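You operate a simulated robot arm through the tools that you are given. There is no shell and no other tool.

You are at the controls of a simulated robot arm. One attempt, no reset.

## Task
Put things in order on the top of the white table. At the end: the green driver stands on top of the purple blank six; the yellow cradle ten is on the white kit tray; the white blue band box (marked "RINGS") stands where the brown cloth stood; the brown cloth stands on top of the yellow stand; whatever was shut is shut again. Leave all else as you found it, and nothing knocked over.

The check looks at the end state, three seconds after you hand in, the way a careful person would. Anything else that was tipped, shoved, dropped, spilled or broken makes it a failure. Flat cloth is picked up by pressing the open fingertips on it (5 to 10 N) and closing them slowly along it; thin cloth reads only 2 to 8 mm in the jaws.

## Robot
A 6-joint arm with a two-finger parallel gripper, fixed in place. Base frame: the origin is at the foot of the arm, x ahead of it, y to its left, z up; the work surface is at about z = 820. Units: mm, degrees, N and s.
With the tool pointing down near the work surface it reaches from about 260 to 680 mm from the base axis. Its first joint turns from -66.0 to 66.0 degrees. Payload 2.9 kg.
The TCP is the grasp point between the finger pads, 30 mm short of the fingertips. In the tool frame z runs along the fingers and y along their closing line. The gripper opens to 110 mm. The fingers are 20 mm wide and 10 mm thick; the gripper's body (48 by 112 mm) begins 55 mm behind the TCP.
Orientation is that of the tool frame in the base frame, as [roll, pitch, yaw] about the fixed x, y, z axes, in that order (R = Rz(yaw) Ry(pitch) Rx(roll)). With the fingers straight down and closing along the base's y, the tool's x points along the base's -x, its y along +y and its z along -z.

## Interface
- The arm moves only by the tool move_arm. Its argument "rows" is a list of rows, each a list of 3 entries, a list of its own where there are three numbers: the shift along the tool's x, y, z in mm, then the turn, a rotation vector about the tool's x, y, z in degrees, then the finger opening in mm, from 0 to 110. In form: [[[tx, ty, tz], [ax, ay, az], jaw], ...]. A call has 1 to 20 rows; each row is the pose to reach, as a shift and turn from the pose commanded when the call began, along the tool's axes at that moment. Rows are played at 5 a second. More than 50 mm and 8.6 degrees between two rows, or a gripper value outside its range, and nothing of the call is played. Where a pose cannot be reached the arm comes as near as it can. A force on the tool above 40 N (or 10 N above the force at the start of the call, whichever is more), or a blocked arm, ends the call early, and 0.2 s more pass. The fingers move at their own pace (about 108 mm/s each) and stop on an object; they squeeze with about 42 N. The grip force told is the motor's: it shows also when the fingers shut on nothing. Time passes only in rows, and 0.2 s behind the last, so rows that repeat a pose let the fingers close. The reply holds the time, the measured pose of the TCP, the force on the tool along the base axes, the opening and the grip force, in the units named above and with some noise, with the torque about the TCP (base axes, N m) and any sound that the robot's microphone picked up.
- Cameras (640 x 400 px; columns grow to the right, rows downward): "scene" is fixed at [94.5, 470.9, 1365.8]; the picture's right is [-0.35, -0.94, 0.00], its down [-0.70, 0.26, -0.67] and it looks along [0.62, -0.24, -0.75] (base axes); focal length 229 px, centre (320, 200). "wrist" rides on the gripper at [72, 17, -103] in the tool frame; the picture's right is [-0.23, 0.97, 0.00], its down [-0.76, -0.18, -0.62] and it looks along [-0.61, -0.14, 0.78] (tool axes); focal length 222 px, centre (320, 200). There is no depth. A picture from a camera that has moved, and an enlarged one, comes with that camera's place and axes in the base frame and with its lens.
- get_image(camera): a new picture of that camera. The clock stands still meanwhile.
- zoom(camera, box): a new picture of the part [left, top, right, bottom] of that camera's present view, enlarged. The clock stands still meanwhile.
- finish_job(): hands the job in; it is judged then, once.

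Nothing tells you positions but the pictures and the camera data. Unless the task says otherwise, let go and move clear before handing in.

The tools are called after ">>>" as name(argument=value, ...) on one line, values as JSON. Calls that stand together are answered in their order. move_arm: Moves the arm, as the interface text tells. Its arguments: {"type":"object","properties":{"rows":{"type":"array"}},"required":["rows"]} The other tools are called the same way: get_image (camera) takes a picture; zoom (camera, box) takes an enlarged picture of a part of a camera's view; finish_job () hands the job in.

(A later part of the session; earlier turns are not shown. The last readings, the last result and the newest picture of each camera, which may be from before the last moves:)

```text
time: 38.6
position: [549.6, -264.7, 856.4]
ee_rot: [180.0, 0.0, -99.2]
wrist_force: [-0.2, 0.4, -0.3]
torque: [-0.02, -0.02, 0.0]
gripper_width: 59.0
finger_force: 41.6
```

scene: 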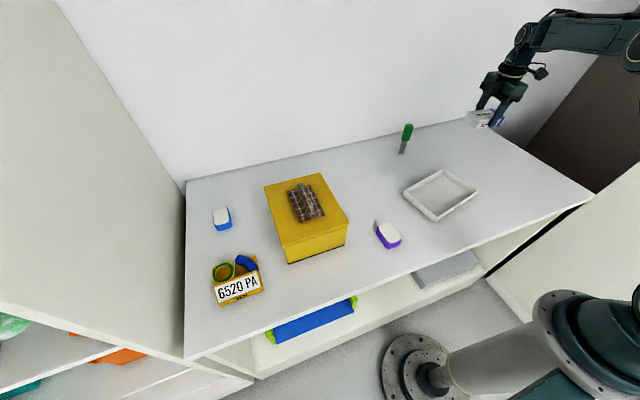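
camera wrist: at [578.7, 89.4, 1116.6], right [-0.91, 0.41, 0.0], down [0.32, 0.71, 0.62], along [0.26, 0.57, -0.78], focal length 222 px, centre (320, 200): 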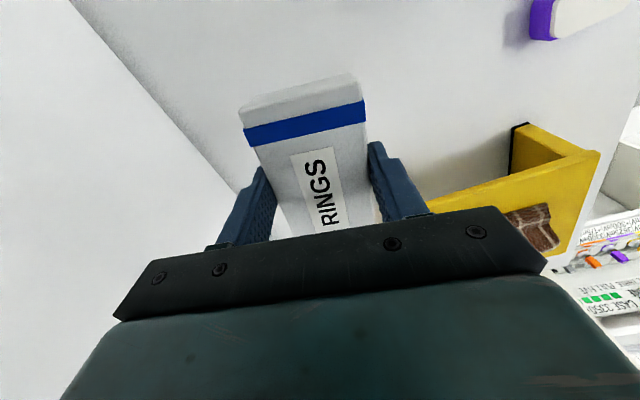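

>>> move_arm(rows=[[[0, 0, 1], [0, 0, 0], 52], [[0, 0, 2], [0, 0, 0], 52], [[0, 0, 2], [0, 0, 0], 52]])

>>> zoom(camera="scene", box=[390, 100, 530, 210])

```text
time: 39.4
position: [549.7, -264.8, 856.4]
ee_rot: [180.0, 0.1, -99.1]
wrist_force: [-0.7, 1.2, 2.6]
torque: [0.11, 0.1, 0.02]
gripper_width: 58.8
finger_force: 41.6
```

```text
3.64 times, centred on (460, 155) of scene
camera zoom: at [94.5, 470.9, 1365.8], right [-0.35, -0.94, 0.0], down [-0.7, 0.26, -0.67], along [0.62, -0.24, -0.75], focal length 832 px, centre (-189, 364)
```

zoom: 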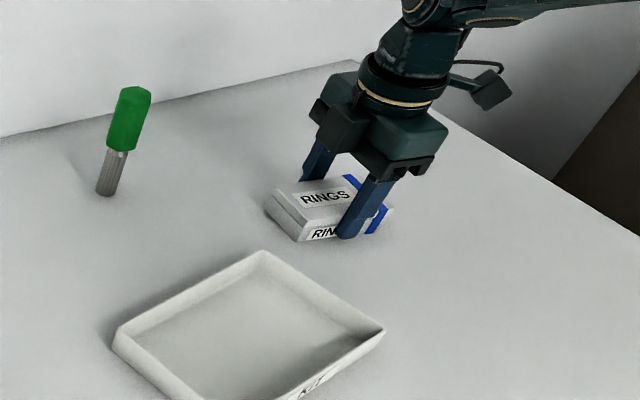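

Light contact with the table. One more small step to seat it, then I open and rise.

>>> move_arm(rows=[[[0, 0, 0.7], [0, 0, 0], 52], [[0, 0, 0.7], [0, 0, 0], 52]])

>>> move_arm(rows=[[[0, 0, 0], [0, 0, 0], 58], [[0, 0, 0], [0, 0, 0], 64], [[0, 0, 0], [0, 0, 0], 75], [[0, 0, 0], [0, 0, 0], 90], [[0, 0, -2], [0, 0, 0], 100], [[0, 0, -25], [0, 0, 0], 104], [[0, 0, -65], [0, 0, 0], 104], [[0, 0, -105], [0, 0, 0], 104], [[0, 0, -150], [0, 0, 0], 104]])

>>> get_image(camera="scene")

>>> get_image(camera="wrist")

```text
time: 40.0
position: [549.1, -263.8, 855.8]
ee_rot: [-179.9, 0.0, -99.3]
wrist_force: [-2.6, 0.4, 10.3]
torque: [0.22, 0.26, 0.03]
gripper_width: 59.1
finger_force: 42.6
```

```text
time: 42.0
position: [549.7, -265.6, 1006.0]
ee_rot: [179.9, 0.0, -99.2]
wrist_force: [-0.5, -0.5, -0.2]
torque: [0.02, 0.01, 0.0]
gripper_width: 103.8
finger_force: 0.1
```

```text
taken
```

scene: 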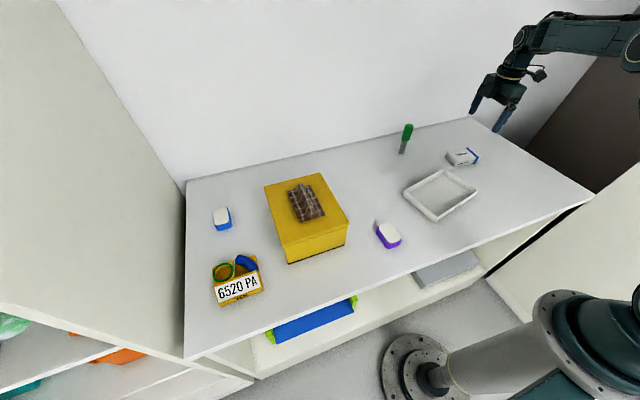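

```text
taken
camera wrist: at [519.4, -333.7, 1110.1], right [-0.93, 0.38, 0.0], down [0.3, 0.72, 0.62], along [0.24, 0.58, -0.78], focal length 222 px, centre (320, 200)
```

wrist: 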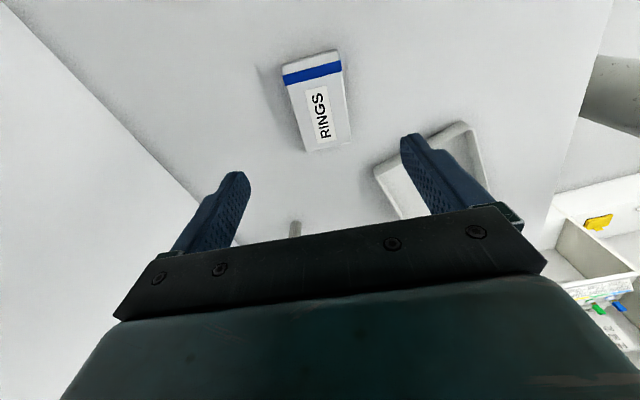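

The RINGS box now stands where the cloth was. Next the green driver near (666, -86): I turn back and look at it closely.

>>> move_arm(rows=[[[-18, 2, 3], [0, 0, 7.3], 104], [[-35, 4, 6], [0, 0, 14.7], 104], [[-53, 6, 9], [0, 0, 22], 104], [[-71, 8, 12], [0, 0, 29.4], 104], [[-89, 10, 15], [0, 0, 36.7], 104], [[-106, 12, 18], [0, 0, 44], 104], [[-124, 14, 20], [0, 0, 51.4], 104], [[-142, 16, 22], [0, 0, 58.8], 104], [[-160, 18, 25], [0, 0, 66], 104], [[-177, 20, 28], [0, 0, 73.5], 104], [[-195, 21.5, 31], [0, 0, 80.8], 104], [[-195, 21.5, 31], [0, 0, 80.8], 104]])

>>> get_image(camera="wrist")

>>> zoom(camera="wrist", box=[250, 100, 410, 240])

>>> zoom(camera="scene", box=[370, 110, 440, 170])

```text
time: 44.6
position: [558.7, -69.0, 973.5]
ee_rot: [180.0, -0.1, 179.9]
wrist_force: [0.1, 0.4, 0.0]
torque: [-0.03, -0.02, 0.01]
gripper_width: 103.9
finger_force: 0.0
```

```text
taken
camera wrist: at [485.0, -50.5, 1078.6], right [0.23, 0.97, 0.0], down [0.76, -0.18, 0.62], along [0.61, -0.14, -0.78], focal length 222 px, centre (320, 200)
```

wrist: 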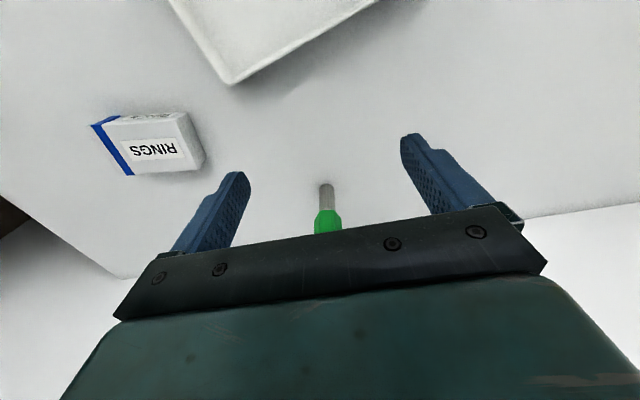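

```text
2.86 times, centred on (330, 170) of wrist
camera zoom: at [485.0, -50.5, 1078.6], right [0.23, 0.97, 0.0], down [0.76, -0.18, 0.62], along [0.61, -0.14, -0.78], focal length 635 px, centre (291, 286)
```

zoom: 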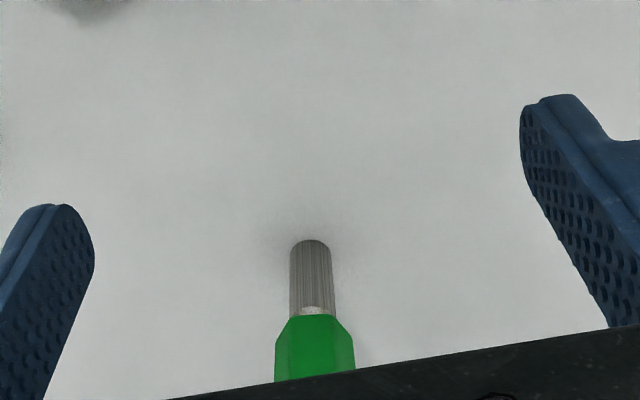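

```text
6.67 times, centred on (405, 140) of scene
camera zoom: at [94.5, 470.9, 1365.8], right [-0.35, -0.94, 0.0], down [-0.7, 0.26, -0.67], along [0.62, -0.24, -0.75], focal length 1525 px, centre (-247, 600)
```

zoom: 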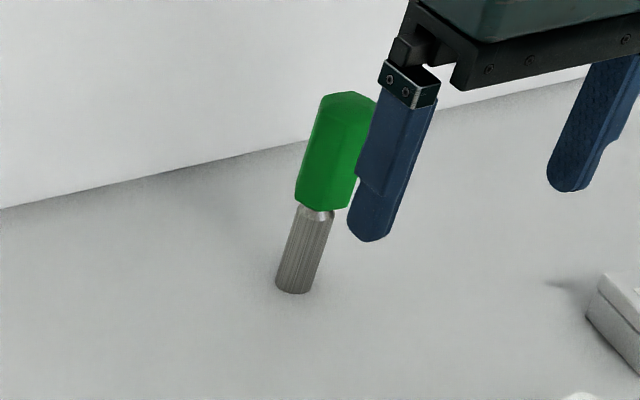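

The driver stands near (667, -82), with a knurled shaft about 20 mm wide and a hexagonal green handle about 35 mm wide from z≈877 to 940. I move to see its top face to learn which way the flats face.

>>> move_arm(rows=[[[0, 0, -22], [0, 0, 0], 104], [[-30, -1, -22], [0, 0, 0], 104], [[-58, -2, -22], [0, 0, 0], 104], [[-58, -2, -22], [0, 0, 0], 104]])

>>> zoom(camera="wrist", box=[250, 130, 390, 250])

>>> get_image(camera="wrist")

```text
time: 45.6
position: [617.5, -71.0, 994.2]
ee_rot: [-180.0, 0.0, 180.0]
wrist_force: [-0.4, 0.4, 0.7]
torque: [0.02, 0.02, -0.01]
gripper_width: 103.8
finger_force: 0.1
```

```text
3.33 times, centred on (320, 190) of wrist
camera zoom: at [543.1, -53.1, 1100.4], right [0.23, 0.97, 0.0], down [0.76, -0.18, 0.62], along [0.61, -0.14, -0.78], focal length 740 px, centre (320, 233)
```

zoom: 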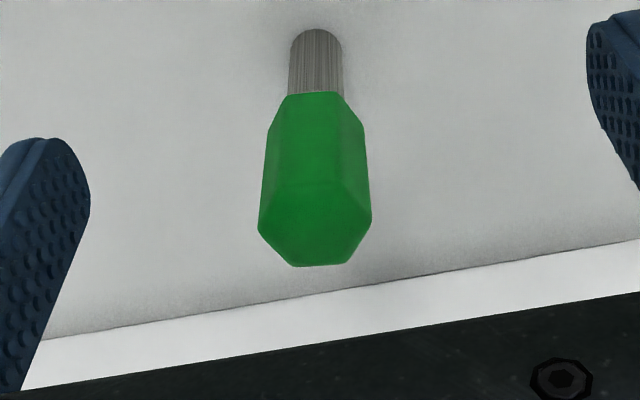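

```text
taken
camera wrist: at [543.1, -53.1, 1100.4], right [0.23, 0.97, 0.0], down [0.76, -0.18, 0.62], along [0.61, -0.14, -0.78], focal length 222 px, centre (320, 200)
```

wrist: 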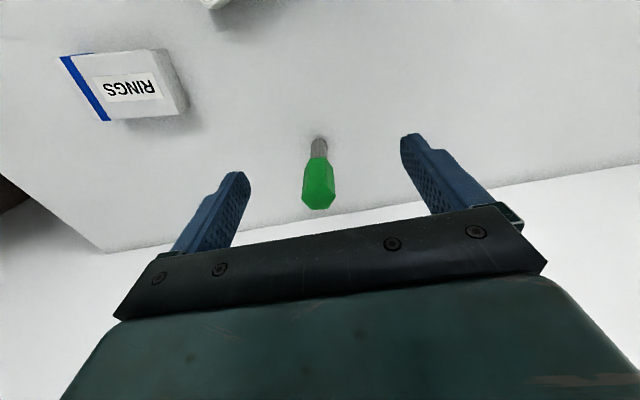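

The driver's axis is at about (665.3, -82.5) and it's upright; the hex flats suggest closing the jaws about 23° off the y axis. I rotate and hover over it.

>>> move_arm(rows=[[[0, 0, 0], [0, 0, -8], 100], [[-16, -4, 0], [0, 0, -16], 100], [[-32, -8, 0], [0, 0, -23], 100], [[-47.8, -11.6, 0], [0, 0, -23], 100], [[-47.8, -11.6, 0], [0, 0, -23], 100]])

>>> get_image(camera="wrist")

>>> zoom(camera="scene", box=[360, 70, 450, 170])

```text
time: 46.8
position: [663.7, -82.9, 994.6]
ee_rot: [-179.9, 0.0, -157.0]
wrist_force: [-0.4, 0.4, -0.2]
torque: [-0.01, 0.01, -0.02]
gripper_width: 99.7
finger_force: 0.0
```

```text
taken
camera wrist: at [588.9, -94.0, 1099.6], right [-0.17, 0.99, 0.0], down [0.77, 0.13, 0.62], along [0.61, 0.11, -0.78], focal length 222 px, centre (320, 200)
```

wrist: 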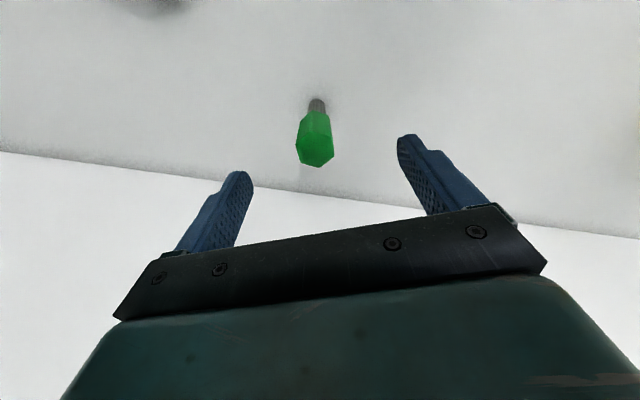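

```text
4.00 times, centred on (405, 120) of scene
camera zoom: at [94.5, 470.9, 1365.8], right [-0.35, -0.94, 0.0], down [-0.7, 0.26, -0.67], along [0.62, -0.24, -0.75], focal length 915 px, centre (-20, 520)
```

zoom: 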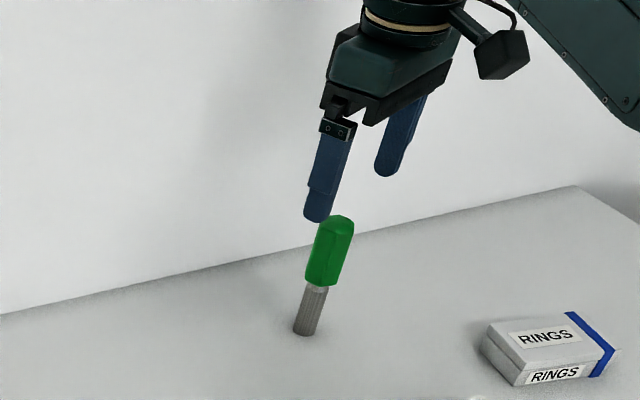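

Reach is fine here. I zoom to double check alignment before lowering.

>>> zoom(camera="wrist", box=[265, 80, 365, 180])

```text
4.00 times, centred on (315, 130) of wrist
camera zoom: at [588.9, -94.0, 1099.6], right [-0.17, 0.99, 0.0], down [0.77, 0.13, 0.62], along [0.61, 0.11, -0.78], focal length 888 px, centre (340, 480)
```

zoom: 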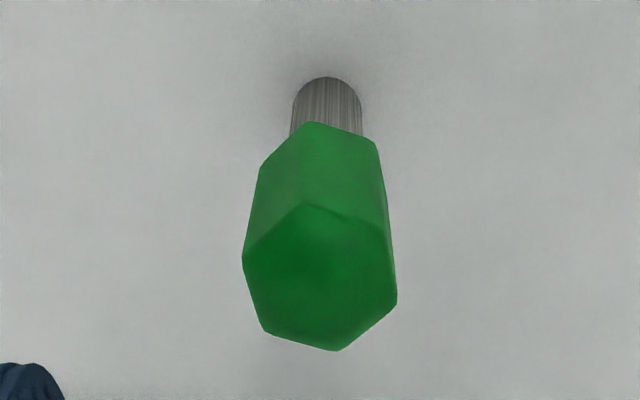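

The jaws line up with the hex flats and the centre matches within a millimetre or two. I descend to the handle, z≈908.

>>> move_arm(rows=[[[0, 0, 25], [0, 0, 0], 100], [[0, 0, 50], [0, 0, 0], 100], [[0, 0, 72], [0, 0, 0], 100], [[0, 0, 86], [0, 0, 0], 100], [[0, 0, 86], [0, 0, 0], 100]])

>>> get_image(camera="wrist")

>>> zoom(camera="scene", box=[360, 80, 450, 180])

```text
time: 48.0
position: [664.8, -82.9, 910.0]
ee_rot: [-180.0, 0.0, -157.0]
wrist_force: [0.3, -1.3, 0.3]
torque: [0.0, 0.01, 0.03]
gripper_width: 99.9
finger_force: 0.1
```

```text
taken
camera wrist: at [590.0, -94.4, 1014.2], right [-0.17, 0.99, 0.0], down [0.77, 0.13, 0.62], along [0.61, 0.11, -0.78], focal length 222 px, centre (320, 200)
```

wrist: 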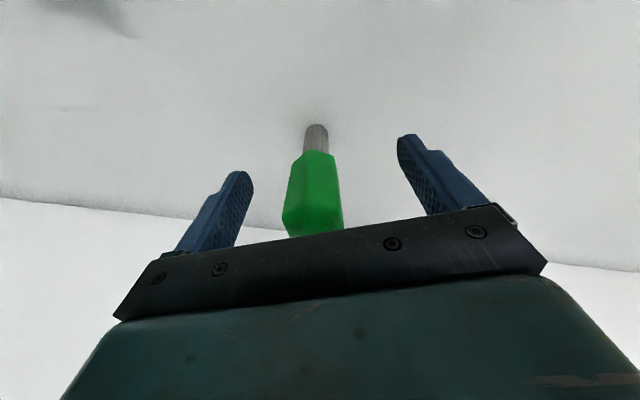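

```text
4.00 times, centred on (405, 130) of scene
camera zoom: at [94.5, 470.9, 1365.8], right [-0.35, -0.94, 0.0], down [-0.7, 0.26, -0.67], along [0.62, -0.24, -0.75], focal length 915 px, centre (-20, 480)
```

zoom: 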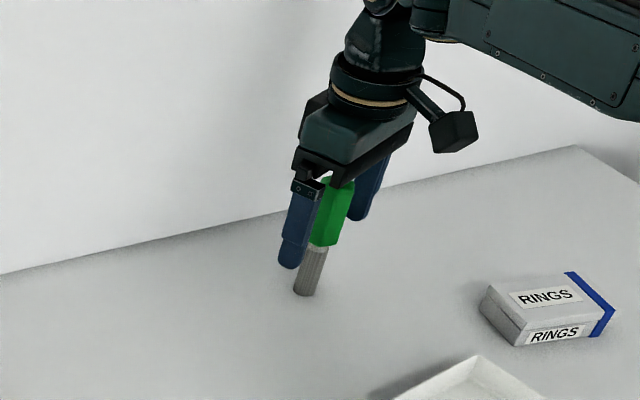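

The handle is centred between the fingers. I close slowly onto it.

>>> move_arm(rows=[[[0, 0, 0], [0, 0, 0], 75], [[0, 0, 0], [0, 0, 0], 52], [[0, 0, 0], [0, 0, 0], 42], [[0, 0, 0], [0, 0, 0], 37], [[0, 0, 0], [0, 0, 0], 33], [[0, 0, 0], [0, 0, 0], 30], [[0, 0, 0], [0, 0, 0], 27], [[0, 0, 0], [0, 0, 0], 24], [[0, 0, 0], [0, 0, 0], 22]])

>>> get_image(camera="wrist")

>>> zoom(camera="scene", box=[360, 80, 450, 180])

```text
time: 50.0
position: [665.0, -82.2, 909.8]
ee_rot: [180.0, 0.0, -157.1]
wrist_force: [0.7, -0.3, 0.6]
torque: [-0.01, 0.0, 0.0]
gripper_width: 28.6
finger_force: 41.7
```

```text
taken
camera wrist: at [590.0, -94.4, 1014.5], right [-0.17, 0.99, 0.0], down [0.77, 0.13, 0.62], along [0.61, 0.11, -0.78], focal length 222 px, centre (320, 200)
```

wrist: 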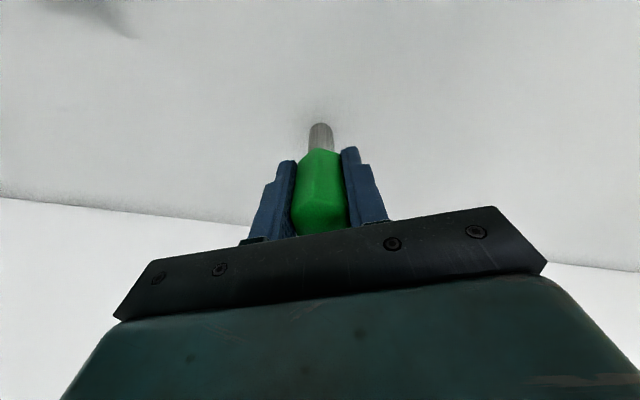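

```text
4.00 times, centred on (405, 130) of scene
camera zoom: at [94.5, 470.9, 1365.8], right [-0.35, -0.94, 0.0], down [-0.7, 0.26, -0.67], along [0.62, -0.24, -0.75], focal length 915 px, centre (-20, 480)
```

zoom: 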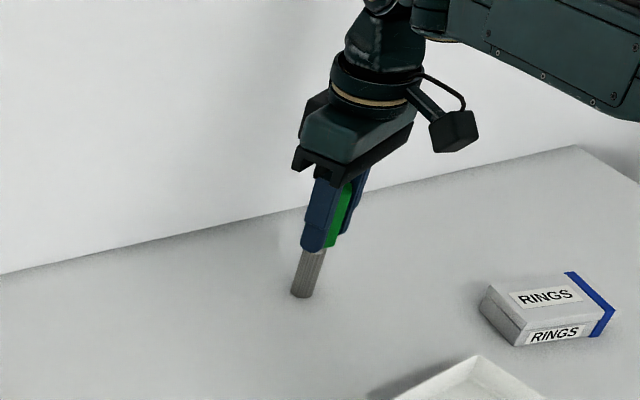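

Held at 28.6 mm. I zoom to check the shaft is still straight in the jaws.

>>> zoom(camera="wrist", box=[270, 100, 370, 240])

>>> zoom(camera="scene", box=[380, 120, 430, 165])

```text
2.86 times, centred on (320, 170) of wrist
camera zoom: at [590.0, -94.4, 1014.5], right [-0.17, 0.99, 0.0], down [0.77, 0.13, 0.62], along [0.61, 0.11, -0.78], focal length 635 px, centre (320, 286)
```

zoom: 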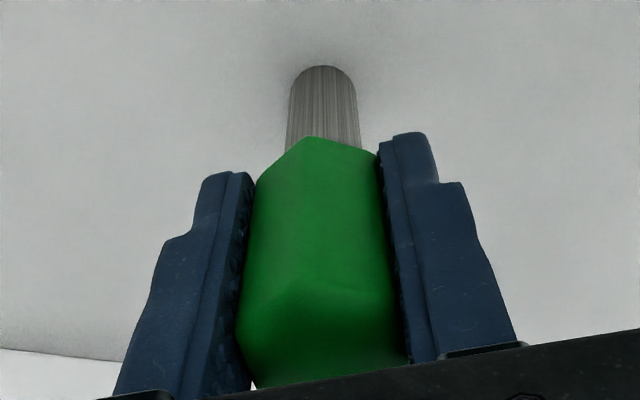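

```text
8.89 times, centred on (405, 142) of scene
camera zoom: at [94.5, 470.9, 1365.8], right [-0.35, -0.94, 0.0], down [-0.7, 0.26, -0.67], along [0.62, -0.24, -0.75], focal length 2034 px, centre (-436, 711)
```

zoom: 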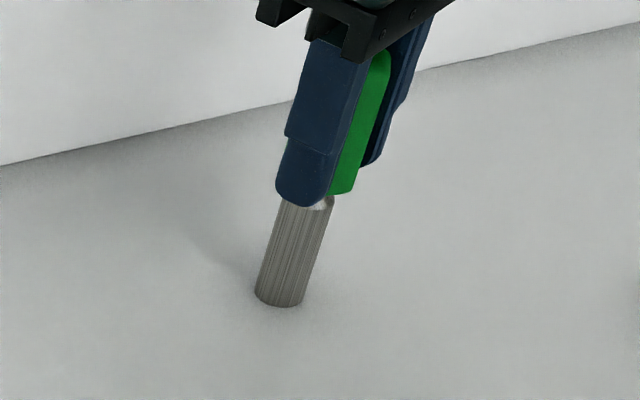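

The driver is held straight. I lift it straight up 120 mm.

>>> move_arm(rows=[[[0, 0, -6], [0, 0, 0], 20], [[0, 0, -20], [0, 0, 0], 20], [[0, 0, -50], [0, 0, 0], 20], [[0, 0, -85], [0, 0, 0], 20], [[0, 0, -120], [0, 0, 0], 20], [[0, 0, -120], [0, 0, 0], 20]])

>>> get_image(camera="wrist")

>>> zoom(camera="scene", box=[360, 30, 450, 150])

```text
time: 51.4
position: [655.1, -80.2, 1026.6]
ee_rot: [-180.0, -0.1, -157.0]
wrist_force: [0.9, -0.1, -0.9]
torque: [0.05, -0.02, 0.02]
gripper_width: 29.0
finger_force: 42.1
out of reach, approached as far as the arm can: row 5, 6
```

```text
taken
camera wrist: at [580.8, -92.2, 1132.1], right [-0.17, 0.99, 0.0], down [0.77, 0.13, 0.62], along [0.61, 0.11, -0.78], focal length 222 px, centre (320, 200)
```

wrist: 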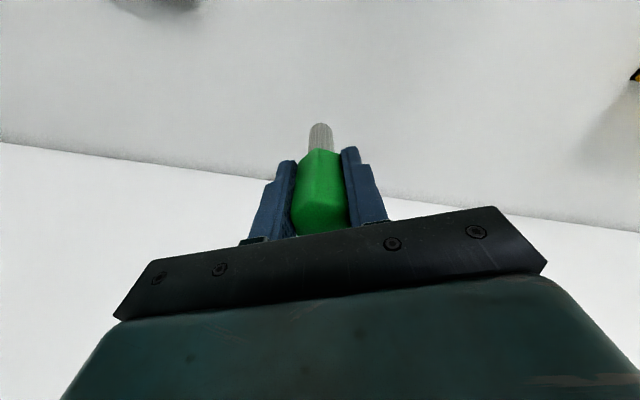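

```text
3.33 times, centred on (405, 90) of scene
camera zoom: at [94.5, 470.9, 1365.8], right [-0.35, -0.94, 0.0], down [-0.7, 0.26, -0.67], along [0.62, -0.24, -0.75], focal length 763 px, centre (37, 567)
```

zoom: 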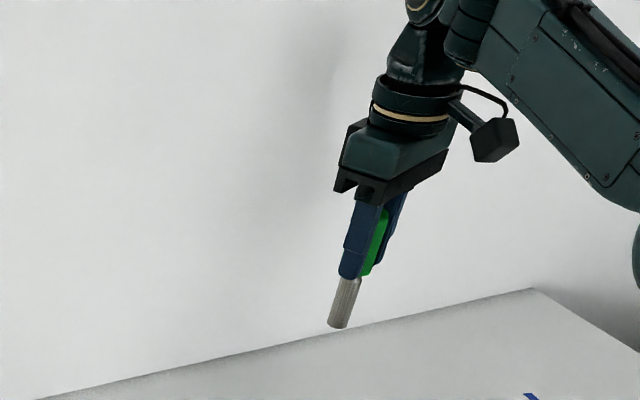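

The driver is lifted (the arm reached its outward limit there, so it drew in a little). Now I carry it inward towards the purple blank, stopping short to look at the blank.

>>> move_arm(rows=[[[16, 39, 0], [0, 0, 0], 20], [[33, 78, 0], [0, 0, 0], 20], [[49.5, 118, 0], [0, 0, 0], 20], [[66, 157, 0], [0, 0, 0], 20], [[82.5, 196, 0], [0, 0, 0], 20], [[99, 235, 0], [0, 0, 0], 20], [[115.5, 275, 0], [0, 0, 0], 20], [[132, 314, 0], [0, 0, 0], 20], [[148.8, 353, 0], [0, 0, 0], 20], [[148.8, 353, 0], [0, 0, 0], 20]])

>>> get_image(camera="wrist")

>>> get_image(camera="scene")

```text
time: 53.6
position: [379.6, 187.1, 1027.5]
ee_rot: [179.9, -0.1, -157.0]
wrist_force: [-0.3, 0.7, -0.8]
torque: [0.01, 0.01, -0.01]
gripper_width: 29.0
finger_force: 42.2
```

```text
taken
camera wrist: at [305.3, 175.2, 1132.7], right [-0.17, 0.99, 0.0], down [0.77, 0.13, 0.62], along [0.61, 0.11, -0.78], focal length 222 px, centre (320, 200)
```

wrist: 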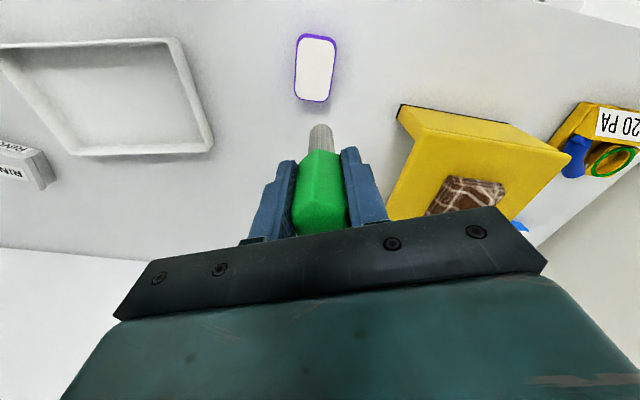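

```text
taken
```

scene: 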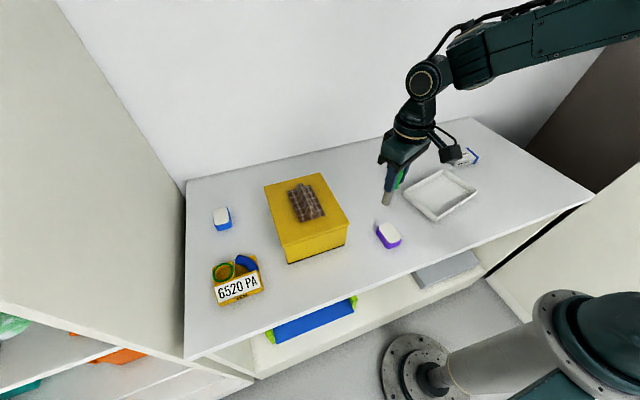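

I see the blank ahead in the picture. I zoom in to locate its centre.

>>> zoom(camera="wrist", box=[260, 10, 380, 150])

>>> zoom(camera="scene", box=[360, 160, 440, 270])

```text
2.86 times, centred on (320, 80) of wrist
camera zoom: at [305.3, 175.2, 1132.7], right [-0.17, 0.99, 0.0], down [0.77, 0.13, 0.62], along [0.61, 0.11, -0.78], focal length 635 px, centre (320, 543)
```

zoom: 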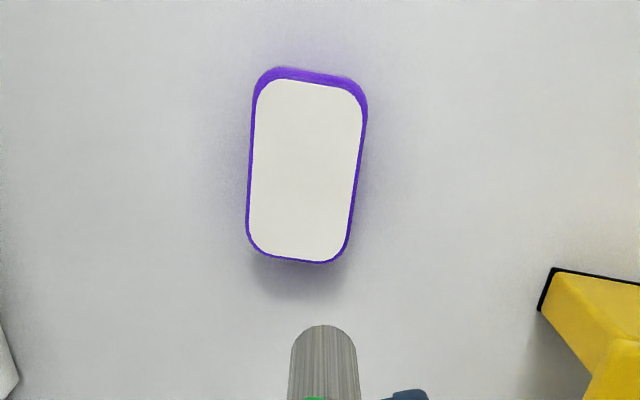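

```text
3.64 times, centred on (400, 215) of scene
camera zoom: at [94.5, 470.9, 1365.8], right [-0.35, -0.94, 0.0], down [-0.7, 0.26, -0.67], along [0.62, -0.24, -0.75], focal length 832 px, centre (29, 146)
```

zoom: 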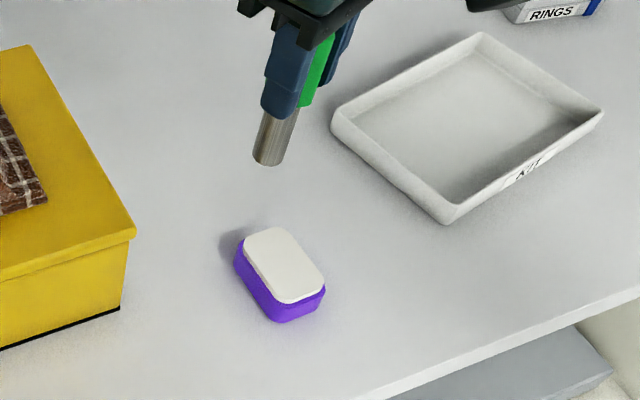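

The blank's top centre is about (348, 176) at z≈848, and the driver's tip sits about 4 mm ahead of the TCP. I shift to put the tip over the blank's centre and come down to about 20 mm above it.

>>> move_arm(rows=[[[18, 0.7, 0], [0, 0, 0], 20], [[36.9, 1.3, 0], [0, 0, 0], 20], [[36.9, 1.3, 25], [0, 0, 0], 20], [[36.9, 1.3, 50], [0, 0, 0], 20], [[36.9, 1.3, 62], [0, 0, 0], 20], [[36.9, 1.3, 62], [0, 0, 0], 20]])

>>> zoom(camera="wrist", box=[260, 60, 380, 200])

>>> zoom(camera="scene", box=[360, 190, 430, 260])

```text
time: 55.0
position: [346.6, 172.8, 965.9]
ee_rot: [180.0, 0.1, -157.0]
wrist_force: [0.6, -0.7, -0.8]
torque: [-0.01, 0.01, -0.01]
gripper_width: 29.1
finger_force: 42.1
```

```text
2.86 times, centred on (320, 130) of wrist
camera zoom: at [271.4, 160.5, 1070.2], right [-0.17, 0.99, 0.0], down [0.77, 0.13, 0.62], along [0.61, 0.11, -0.78], focal length 635 px, centre (320, 400)
```

zoom: 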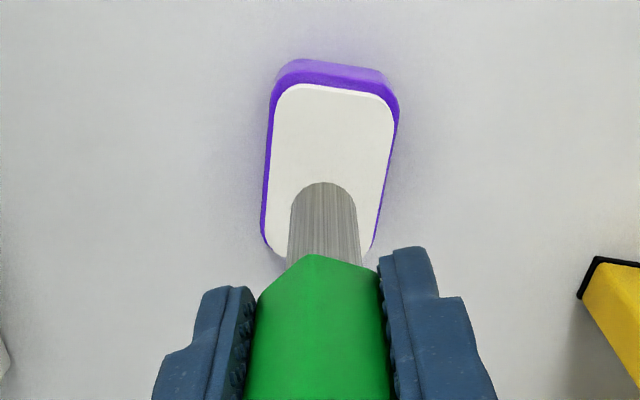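

```text
5.71 times, centred on (395, 225) of scene
camera zoom: at [94.5, 470.9, 1365.8], right [-0.35, -0.94, 0.0], down [-0.7, 0.26, -0.67], along [0.62, -0.24, -0.75], focal length 1307 px, centre (-109, 57)
```

zoom: 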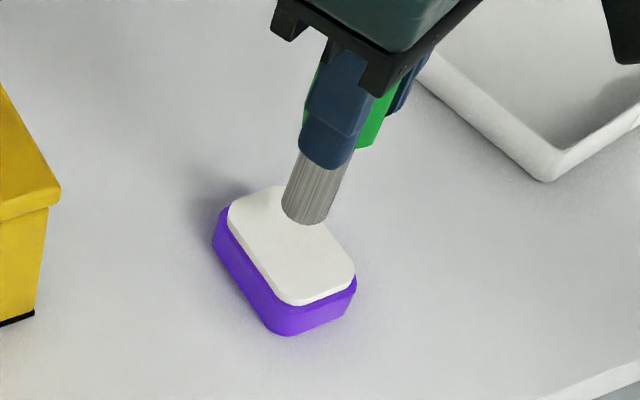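

The tip projects onto the middle of the blank in both views. I lower it gradually until contact.

>>> move_arm(rows=[[[0, 0, 8], [0, 0, 0], 20], [[0, 0, 16], [0, 0, 0], 20], [[0, 0, 21], [0, 0, 0], 20], [[0, 0, 23], [0, 0, 0], 20], [[0, 0, 23], [0, 0, 0], 20]])

>>> zoom(camera="scene", box=[370, 200, 420, 250])

```text
time: 56.2
position: [345.5, 172.6, 942.2]
ee_rot: [-180.0, 0.0, -157.0]
wrist_force: [0.7, 0.7, 0.0]
torque: [0.01, 0.01, 0.0]
gripper_width: 28.8
finger_force: 42.1
```

```text
8.00 times, centred on (395, 225) of scene
camera zoom: at [94.5, 470.9, 1365.8], right [-0.35, -0.94, 0.0], down [-0.7, 0.26, -0.67], along [0.62, -0.24, -0.75], focal length 1830 px, centre (-280, 0)
```

zoom: 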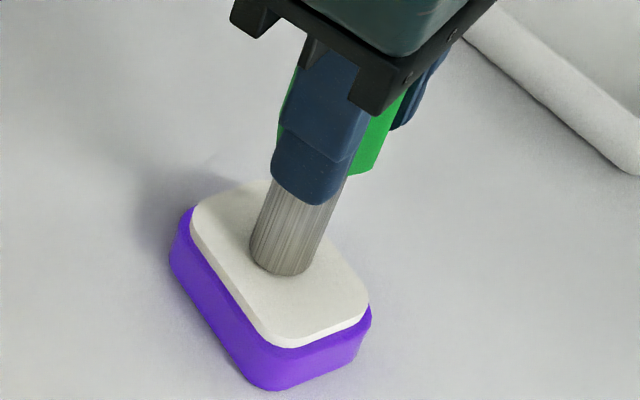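

The tip is centred just above the blank. Small steps now.

>>> move_arm(rows=[[[0, 0, 1], [0, 0, 0], 20], [[0, 0, 2], [0, 0, 0], 20], [[0, 0, 2], [0, 0, 0], 20]])

>>> move_arm(rows=[[[0, 0, 0.7], [0, 0, 0], 20], [[0, 0, 1.4], [0, 0, 0], 20], [[0, 0, 1.4], [0, 0, 0], 20]])

```text
time: 57.0
position: [345.3, 173.2, 939.6]
ee_rot: [-180.0, -0.1, -157.0]
wrist_force: [-1.1, -0.6, -0.7]
torque: [-0.03, 0.01, 0.04]
gripper_width: 28.7
finger_force: 41.8
```

```text
time: 57.8
position: [345.3, 172.0, 937.8]
ee_rot: [180.0, 0.0, -157.0]
wrist_force: [-4.1, -2.5, 16.2]
torque: [-0.23, 0.32, -0.02]
gripper_width: 29.1
finger_force: 42.2
```

Contact made. I ease up slightly, check the force, then open.

>>> move_arm(rows=[[[0, 0, -0.6], [0, 0, 0], 20], [[0, 0, -0.6], [0, 0, 0], 20]])

>>> zoom(camera="scene", box=[370, 190, 420, 250])

```text
time: 58.4
position: [346.4, 172.8, 939.5]
ee_rot: [180.0, 0.0, -157.0]
wrist_force: [-1.1, -0.4, 7.3]
torque: [-0.05, 0.08, -0.01]
gripper_width: 28.9
finger_force: 41.8
```

```text
6.67 times, centred on (395, 220) of scene
camera zoom: at [94.4, 470.8, 1365.8], right [-0.35, -0.94, 0.0], down [-0.7, 0.26, -0.67], along [0.62, -0.24, -0.75], focal length 1525 px, centre (-180, 67)
```

zoom: 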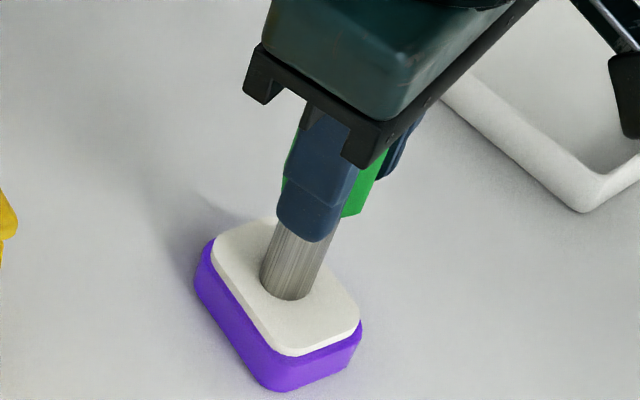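

Settled with a light load. I open gradually and then rise straight up.

>>> move_arm(rows=[[[0, 0, -0.3], [0, 0, 0], 26], [[0, 0, -0.3], [0, 0, 0], 29], [[0, 0, -0.3], [0, 0, 0], 31], [[0, 0, -0.3], [0, 0, 0], 35], [[0, 0, -0.3], [0, 0, 0], 45], [[0, 0, -0.3], [0, 0, 0], 65], [[0, 0, -0.3], [0, 0, 0], 85], [[0, 0, -0.3], [0, 0, 0], 85]])

>>> zoom(camera="scene", box=[360, 170, 430, 260])

>>> get_image(camera="wrist")

```text
time: 60.2
position: [346.1, 172.5, 940.1]
ee_rot: [180.0, 0.0, -157.0]
wrist_force: [-0.4, 0.3, 0.0]
torque: [-0.01, -0.04, 0.0]
gripper_width: 85.0
finger_force: 0.0
```

```text
4.44 times, centred on (395, 215) of scene
camera zoom: at [94.5, 470.9, 1365.8], right [-0.35, -0.94, 0.0], down [-0.7, 0.26, -0.67], along [0.62, -0.24, -0.75], focal length 1017 px, centre (-13, 133)
```

zoom: 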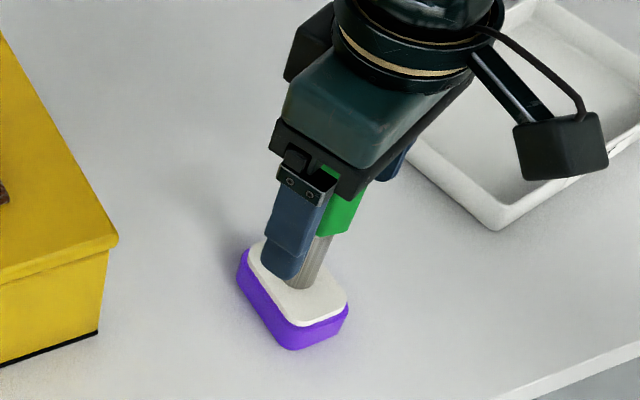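

```text
taken
camera wrist: at [271.5, 160.9, 1044.5], right [-0.17, 0.99, 0.0], down [0.77, 0.13, 0.62], along [0.61, 0.11, -0.78], focal length 222 px, centre (320, 200)
```

wrist: 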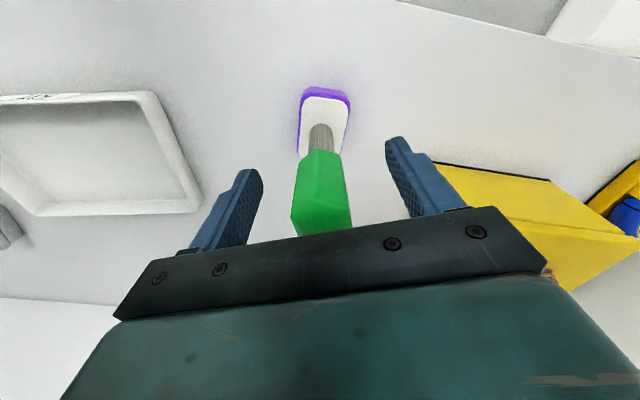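

The driver stands alone on the blank. I rise straight up well clear of its top.

>>> move_arm(rows=[[[0, 0, -15], [0, 0, 0], 85], [[0, 0, -40], [0, 0, 0], 85], [[0, 0, -75], [0, 0, 0], 85], [[0, 0, -110], [0, 0, 0], 85], [[0, 0, -125], [0, 0, 0], 85]])

>>> zoom(camera="scene", box=[350, 150, 440, 260])

>>> zoom(camera="scene", box=[200, 230, 280, 320])

```text
time: 61.4
position: [347.0, 173.5, 1064.6]
ee_rot: [-180.0, 0.0, -156.9]
wrist_force: [-0.7, 0.3, 0.0]
torque: [0.03, 0.02, 0.01]
gripper_width: 85.2
finger_force: 0.0
```

```text
3.64 times, centred on (395, 205) of scene
camera zoom: at [94.5, 470.9, 1365.8], right [-0.35, -0.94, 0.0], down [-0.7, 0.26, -0.67], along [0.62, -0.24, -0.75], focal length 832 px, centre (47, 182)
```

zoom: 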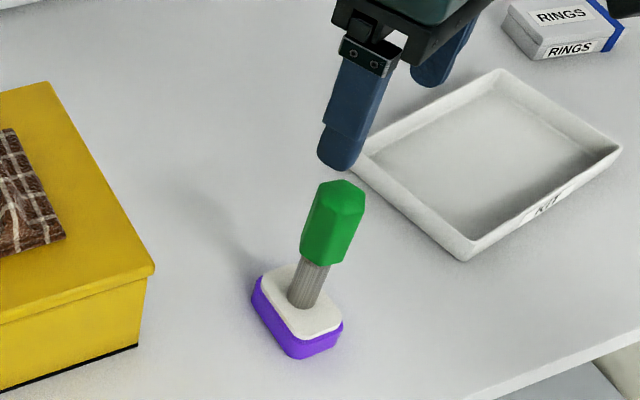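

```text
4.44 times, centred on (240, 275) of scene
camera zoom: at [94.5, 470.9, 1365.8], right [-0.35, -0.94, 0.0], down [-0.7, 0.26, -0.67], along [0.62, -0.24, -0.75], focal length 1017 px, centre (676, -133)
```

zoom: 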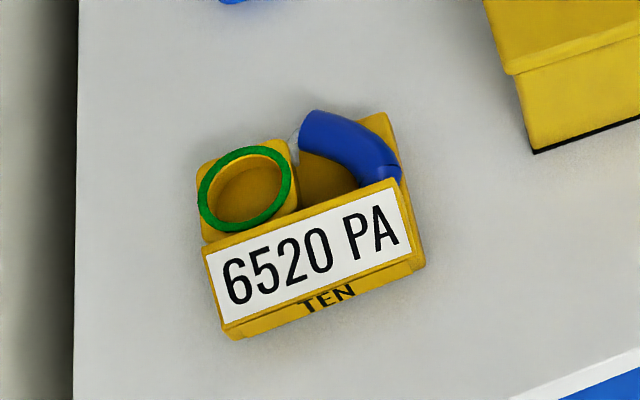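

The driver stands upright on the purple blank. Now the cradle "TEN" near (365, 570): I move up and over to look at it closely.

>>> move_arm(rows=[[[-12, 41, 0], [0, 0, -4.4], 110], [[-24, 82, 0], [0, 0, -8.8], 110], [[-36, 122, 0], [0, 0, -13.2], 110], [[-47.5, 163, 0], [0, 0, -17.5], 110], [[-59.5, 204, 0], [0, 0, -22], 110], [[-71, 244, 0], [0, 0, -26], 110], [[-83, 285, 10], [0, 0, -30.5], 110], [[-95, 326, 40], [0, 0, -35], 110], [[-95, 326, 80], [0, 0, -35], 110], [[-95, 326, 80], [0, 0, -35], 110]])

>>> get_image(camera="wrist")

>>> get_image(camera="scene")

```text
refused: row 8 steps farther than a row can; nothing moved
```

```text
taken
camera wrist: at [271.7, 161.4, 1169.3], right [-0.17, 0.99, 0.0], down [0.77, 0.13, 0.62], along [0.61, 0.11, -0.78], focal length 222 px, centre (320, 200)
```

wrist: 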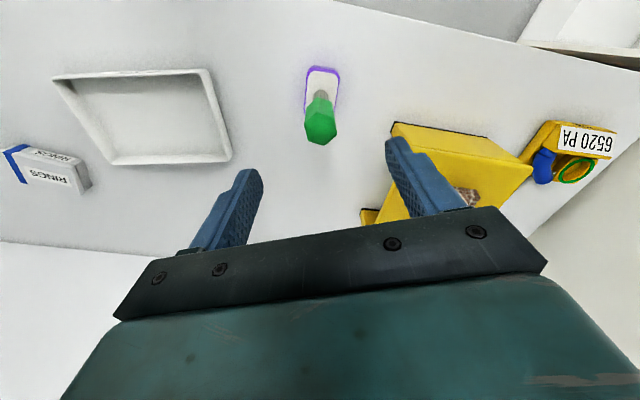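

```text
taken
```

scene: 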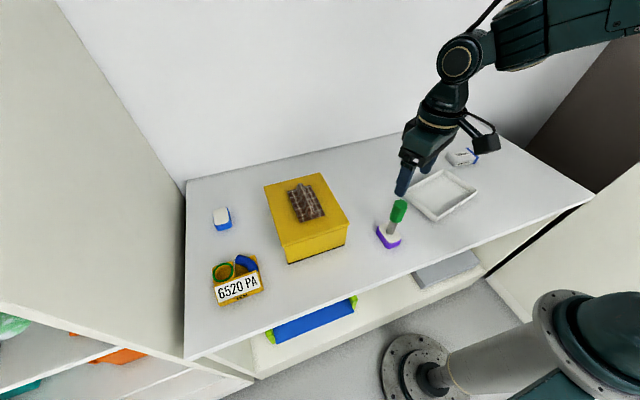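

One row's step was too long and nothing moved. I resend it with even steps; the target is still a view of the cradle.

>>> move_arm(rows=[[[-12, 41, 0], [0, 0, -4.4], 110], [[-24, 82, 0], [0, 0, -8.8], 110], [[-36, 122, 0], [0, 0, -13.2], 110], [[-47.5, 163, 0], [0, 0, -17.5], 110], [[-59.5, 204, 0], [0, 0, -22], 110], [[-71, 244, 0], [0, 0, -26], 110], [[-83, 285, 0], [0, 0, -30.5], 110], [[-95, 326, 5], [0, 0, -35], 110], [[-95, 326, 45], [0, 0, -35], 110], [[-95, 326, 80], [0, 0, -35], 110]])

>>> get_image(camera="wrist")

>>> get_image(camera="scene")

```text
time: 63.6
position: [305.0, 510.3, 983.1]
ee_rot: [179.9, 0.0, -121.9]
wrist_force: [0.2, -0.5, 0.7]
torque: [0.0, 0.04, 0.0]
gripper_width: 110.1
finger_force: 0.0
```

```text
taken
camera wrist: at [251.5, 458.4, 1088.6], right [-0.71, 0.71, 0.0], down [0.55, 0.55, 0.62], along [0.44, 0.44, -0.78], focal length 222 px, centre (320, 200)
```

wrist: 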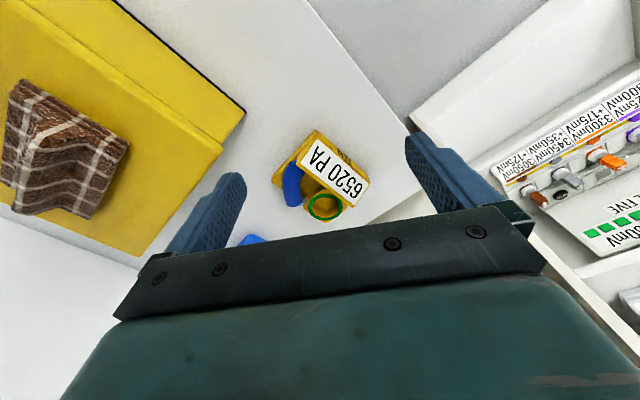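

```text
taken
```

scene: 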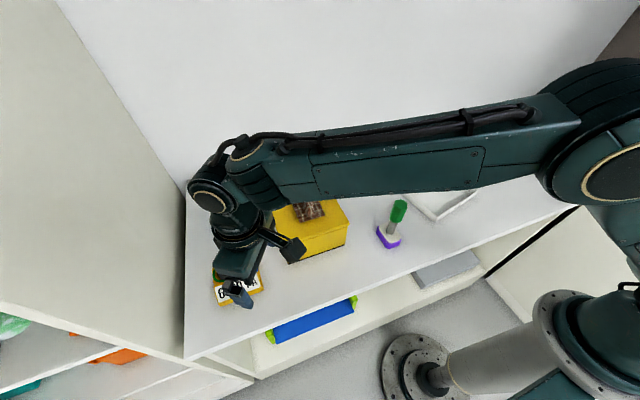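

>>> zoom(camera="wrist", box=[250, 110, 390, 235])

```text
3.20 times, centred on (320, 172) of wrist
camera zoom: at [251.5, 458.4, 1088.6], right [-0.71, 0.71, 0.0], down [0.55, 0.55, 0.62], along [0.44, 0.44, -0.78], focal length 711 px, centre (320, 288)
```

zoom: 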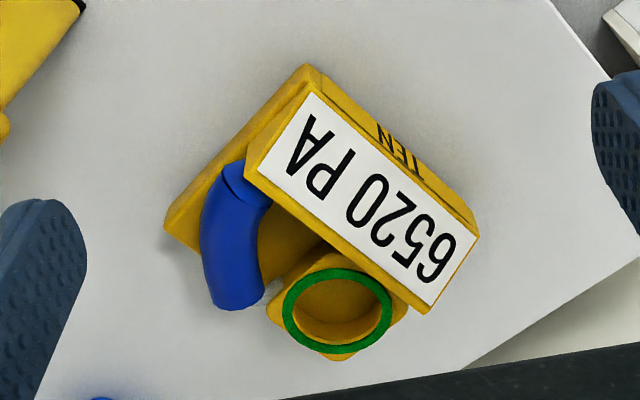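

The cradle's base looks about 101 mm (y) by 98 mm (x), centred near (375, 580), turned about 2.6°, holding a blue elbow and a green-rimmed cup. I look from another side to see its back edge and heights.

>>> move_arm(rows=[[[-6, -10, 0], [0, 0, -7.7], 110], [[-12, -20, 0], [0, 0, -15.5], 110], [[-17, -29, 0], [0, 0, -23.2], 110], [[-23, -39, 0], [0, 0, -31], 110], [[-29, -49, 0], [0, 0, -38.7], 110], [[-35, -59, 0], [0, 0, -46.5], 110], [[-41, -68, 0], [0, 0, -54.2], 110], [[-46, -78, 0], [0, 0, -62], 110], [[-46, -78, 20], [0, 0, -62], 110], [[-46, -78, 20], [0, 0, -62], 110]])

>>> get_image(camera="wrist")

>>> zoom(camera="wrist", box=[220, 90, 420, 230])

```text
time: 65.8
position: [396.2, 507.3, 964.4]
ee_rot: [180.0, 0.0, -60.0]
wrist_force: [-0.6, -0.2, 0.5]
torque: [0.02, 0.02, -0.01]
gripper_width: 109.7
finger_force: 0.0
```

```text
taken
camera wrist: at [416.6, 437.2, 1069.2], right [-0.96, -0.29, 0.0], down [-0.23, 0.75, 0.62], along [-0.18, 0.6, -0.78], focal length 222 px, centre (320, 200)
```

wrist: 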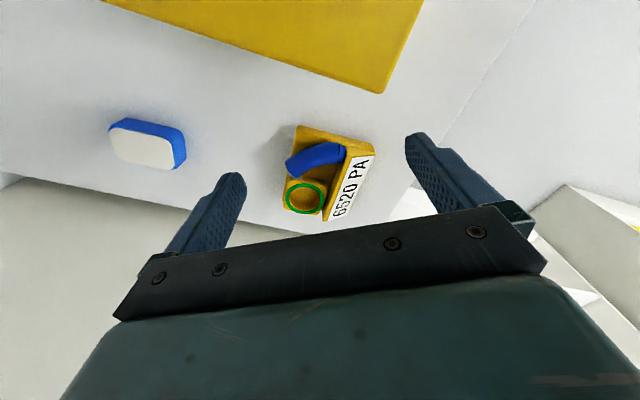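

```text
2.86 times, centred on (320, 160) of wrist
camera zoom: at [416.6, 437.2, 1069.2], right [-0.96, -0.29, 0.0], down [-0.23, 0.75, 0.62], along [-0.18, 0.6, -0.78], focal length 635 px, centre (320, 314)
```

zoom: 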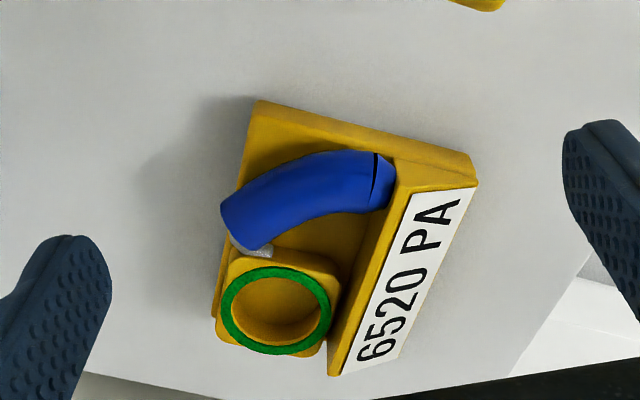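

The cradle's back edge and elbow end show here. I zoom in further to measure the corners.

>>> zoom(camera="wrist", box=[270, 115, 390, 225])

>>> zoom(camera="scene", box=[190, 230, 290, 320])

```text
3.64 times, centred on (330, 170) of wrist
camera zoom: at [416.6, 437.2, 1069.2], right [-0.96, -0.29, 0.0], down [-0.23, 0.75, 0.62], along [-0.18, 0.6, -0.78], focal length 808 px, centre (284, 309)
```

zoom: 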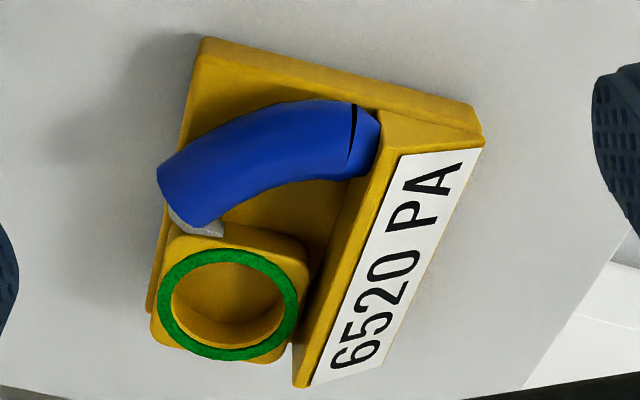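

```text
4.44 times, centred on (240, 275) of scene
camera zoom: at [94.5, 470.9, 1365.8], right [-0.35, -0.94, 0.0], down [-0.7, 0.26, -0.67], along [0.62, -0.24, -0.75], focal length 1017 px, centre (676, -133)
```

zoom: 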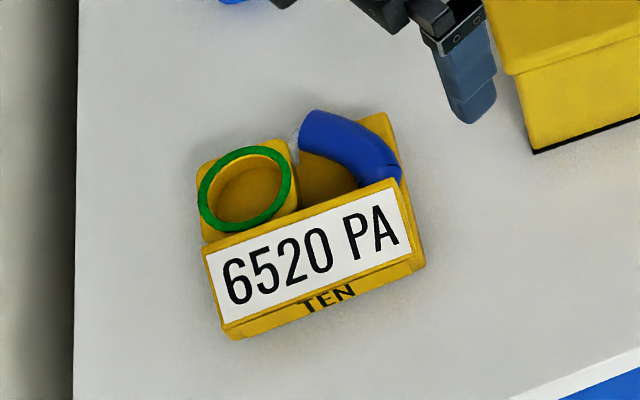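

The cradle is about 101 mm (y) × 88 mm (x), with a 16 mm thick base, and the elbow overhangs the back edge slightly. Before choosing the grip I measure the tray's inside.

>>> zoom(camera="scene", box=[390, 155, 490, 230])

>>> zoom(camera="scene", box=[170, 220, 330, 380])

```text
5.33 times, centred on (440, 192) of scene
camera zoom: at [94.5, 470.9, 1365.8], right [-0.35, -0.94, 0.0], down [-0.7, 0.26, -0.67], along [0.62, -0.24, -0.75], focal length 1220 px, centre (-320, 240)
```

zoom: 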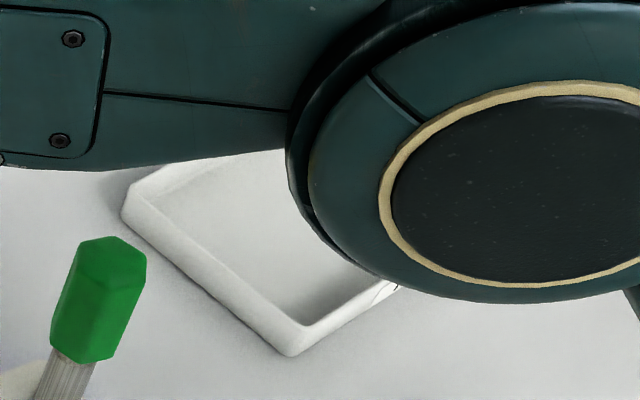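

```text
2.50 times, centred on (250, 300) of scene
camera zoom: at [94.5, 470.9, 1365.8], right [-0.35, -0.94, 0.0], down [-0.7, 0.26, -0.67], along [0.62, -0.24, -0.75], focal length 572 px, centre (495, -50)
```

zoom: 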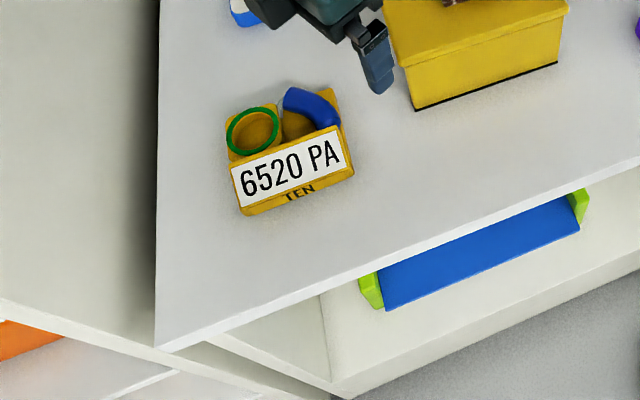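

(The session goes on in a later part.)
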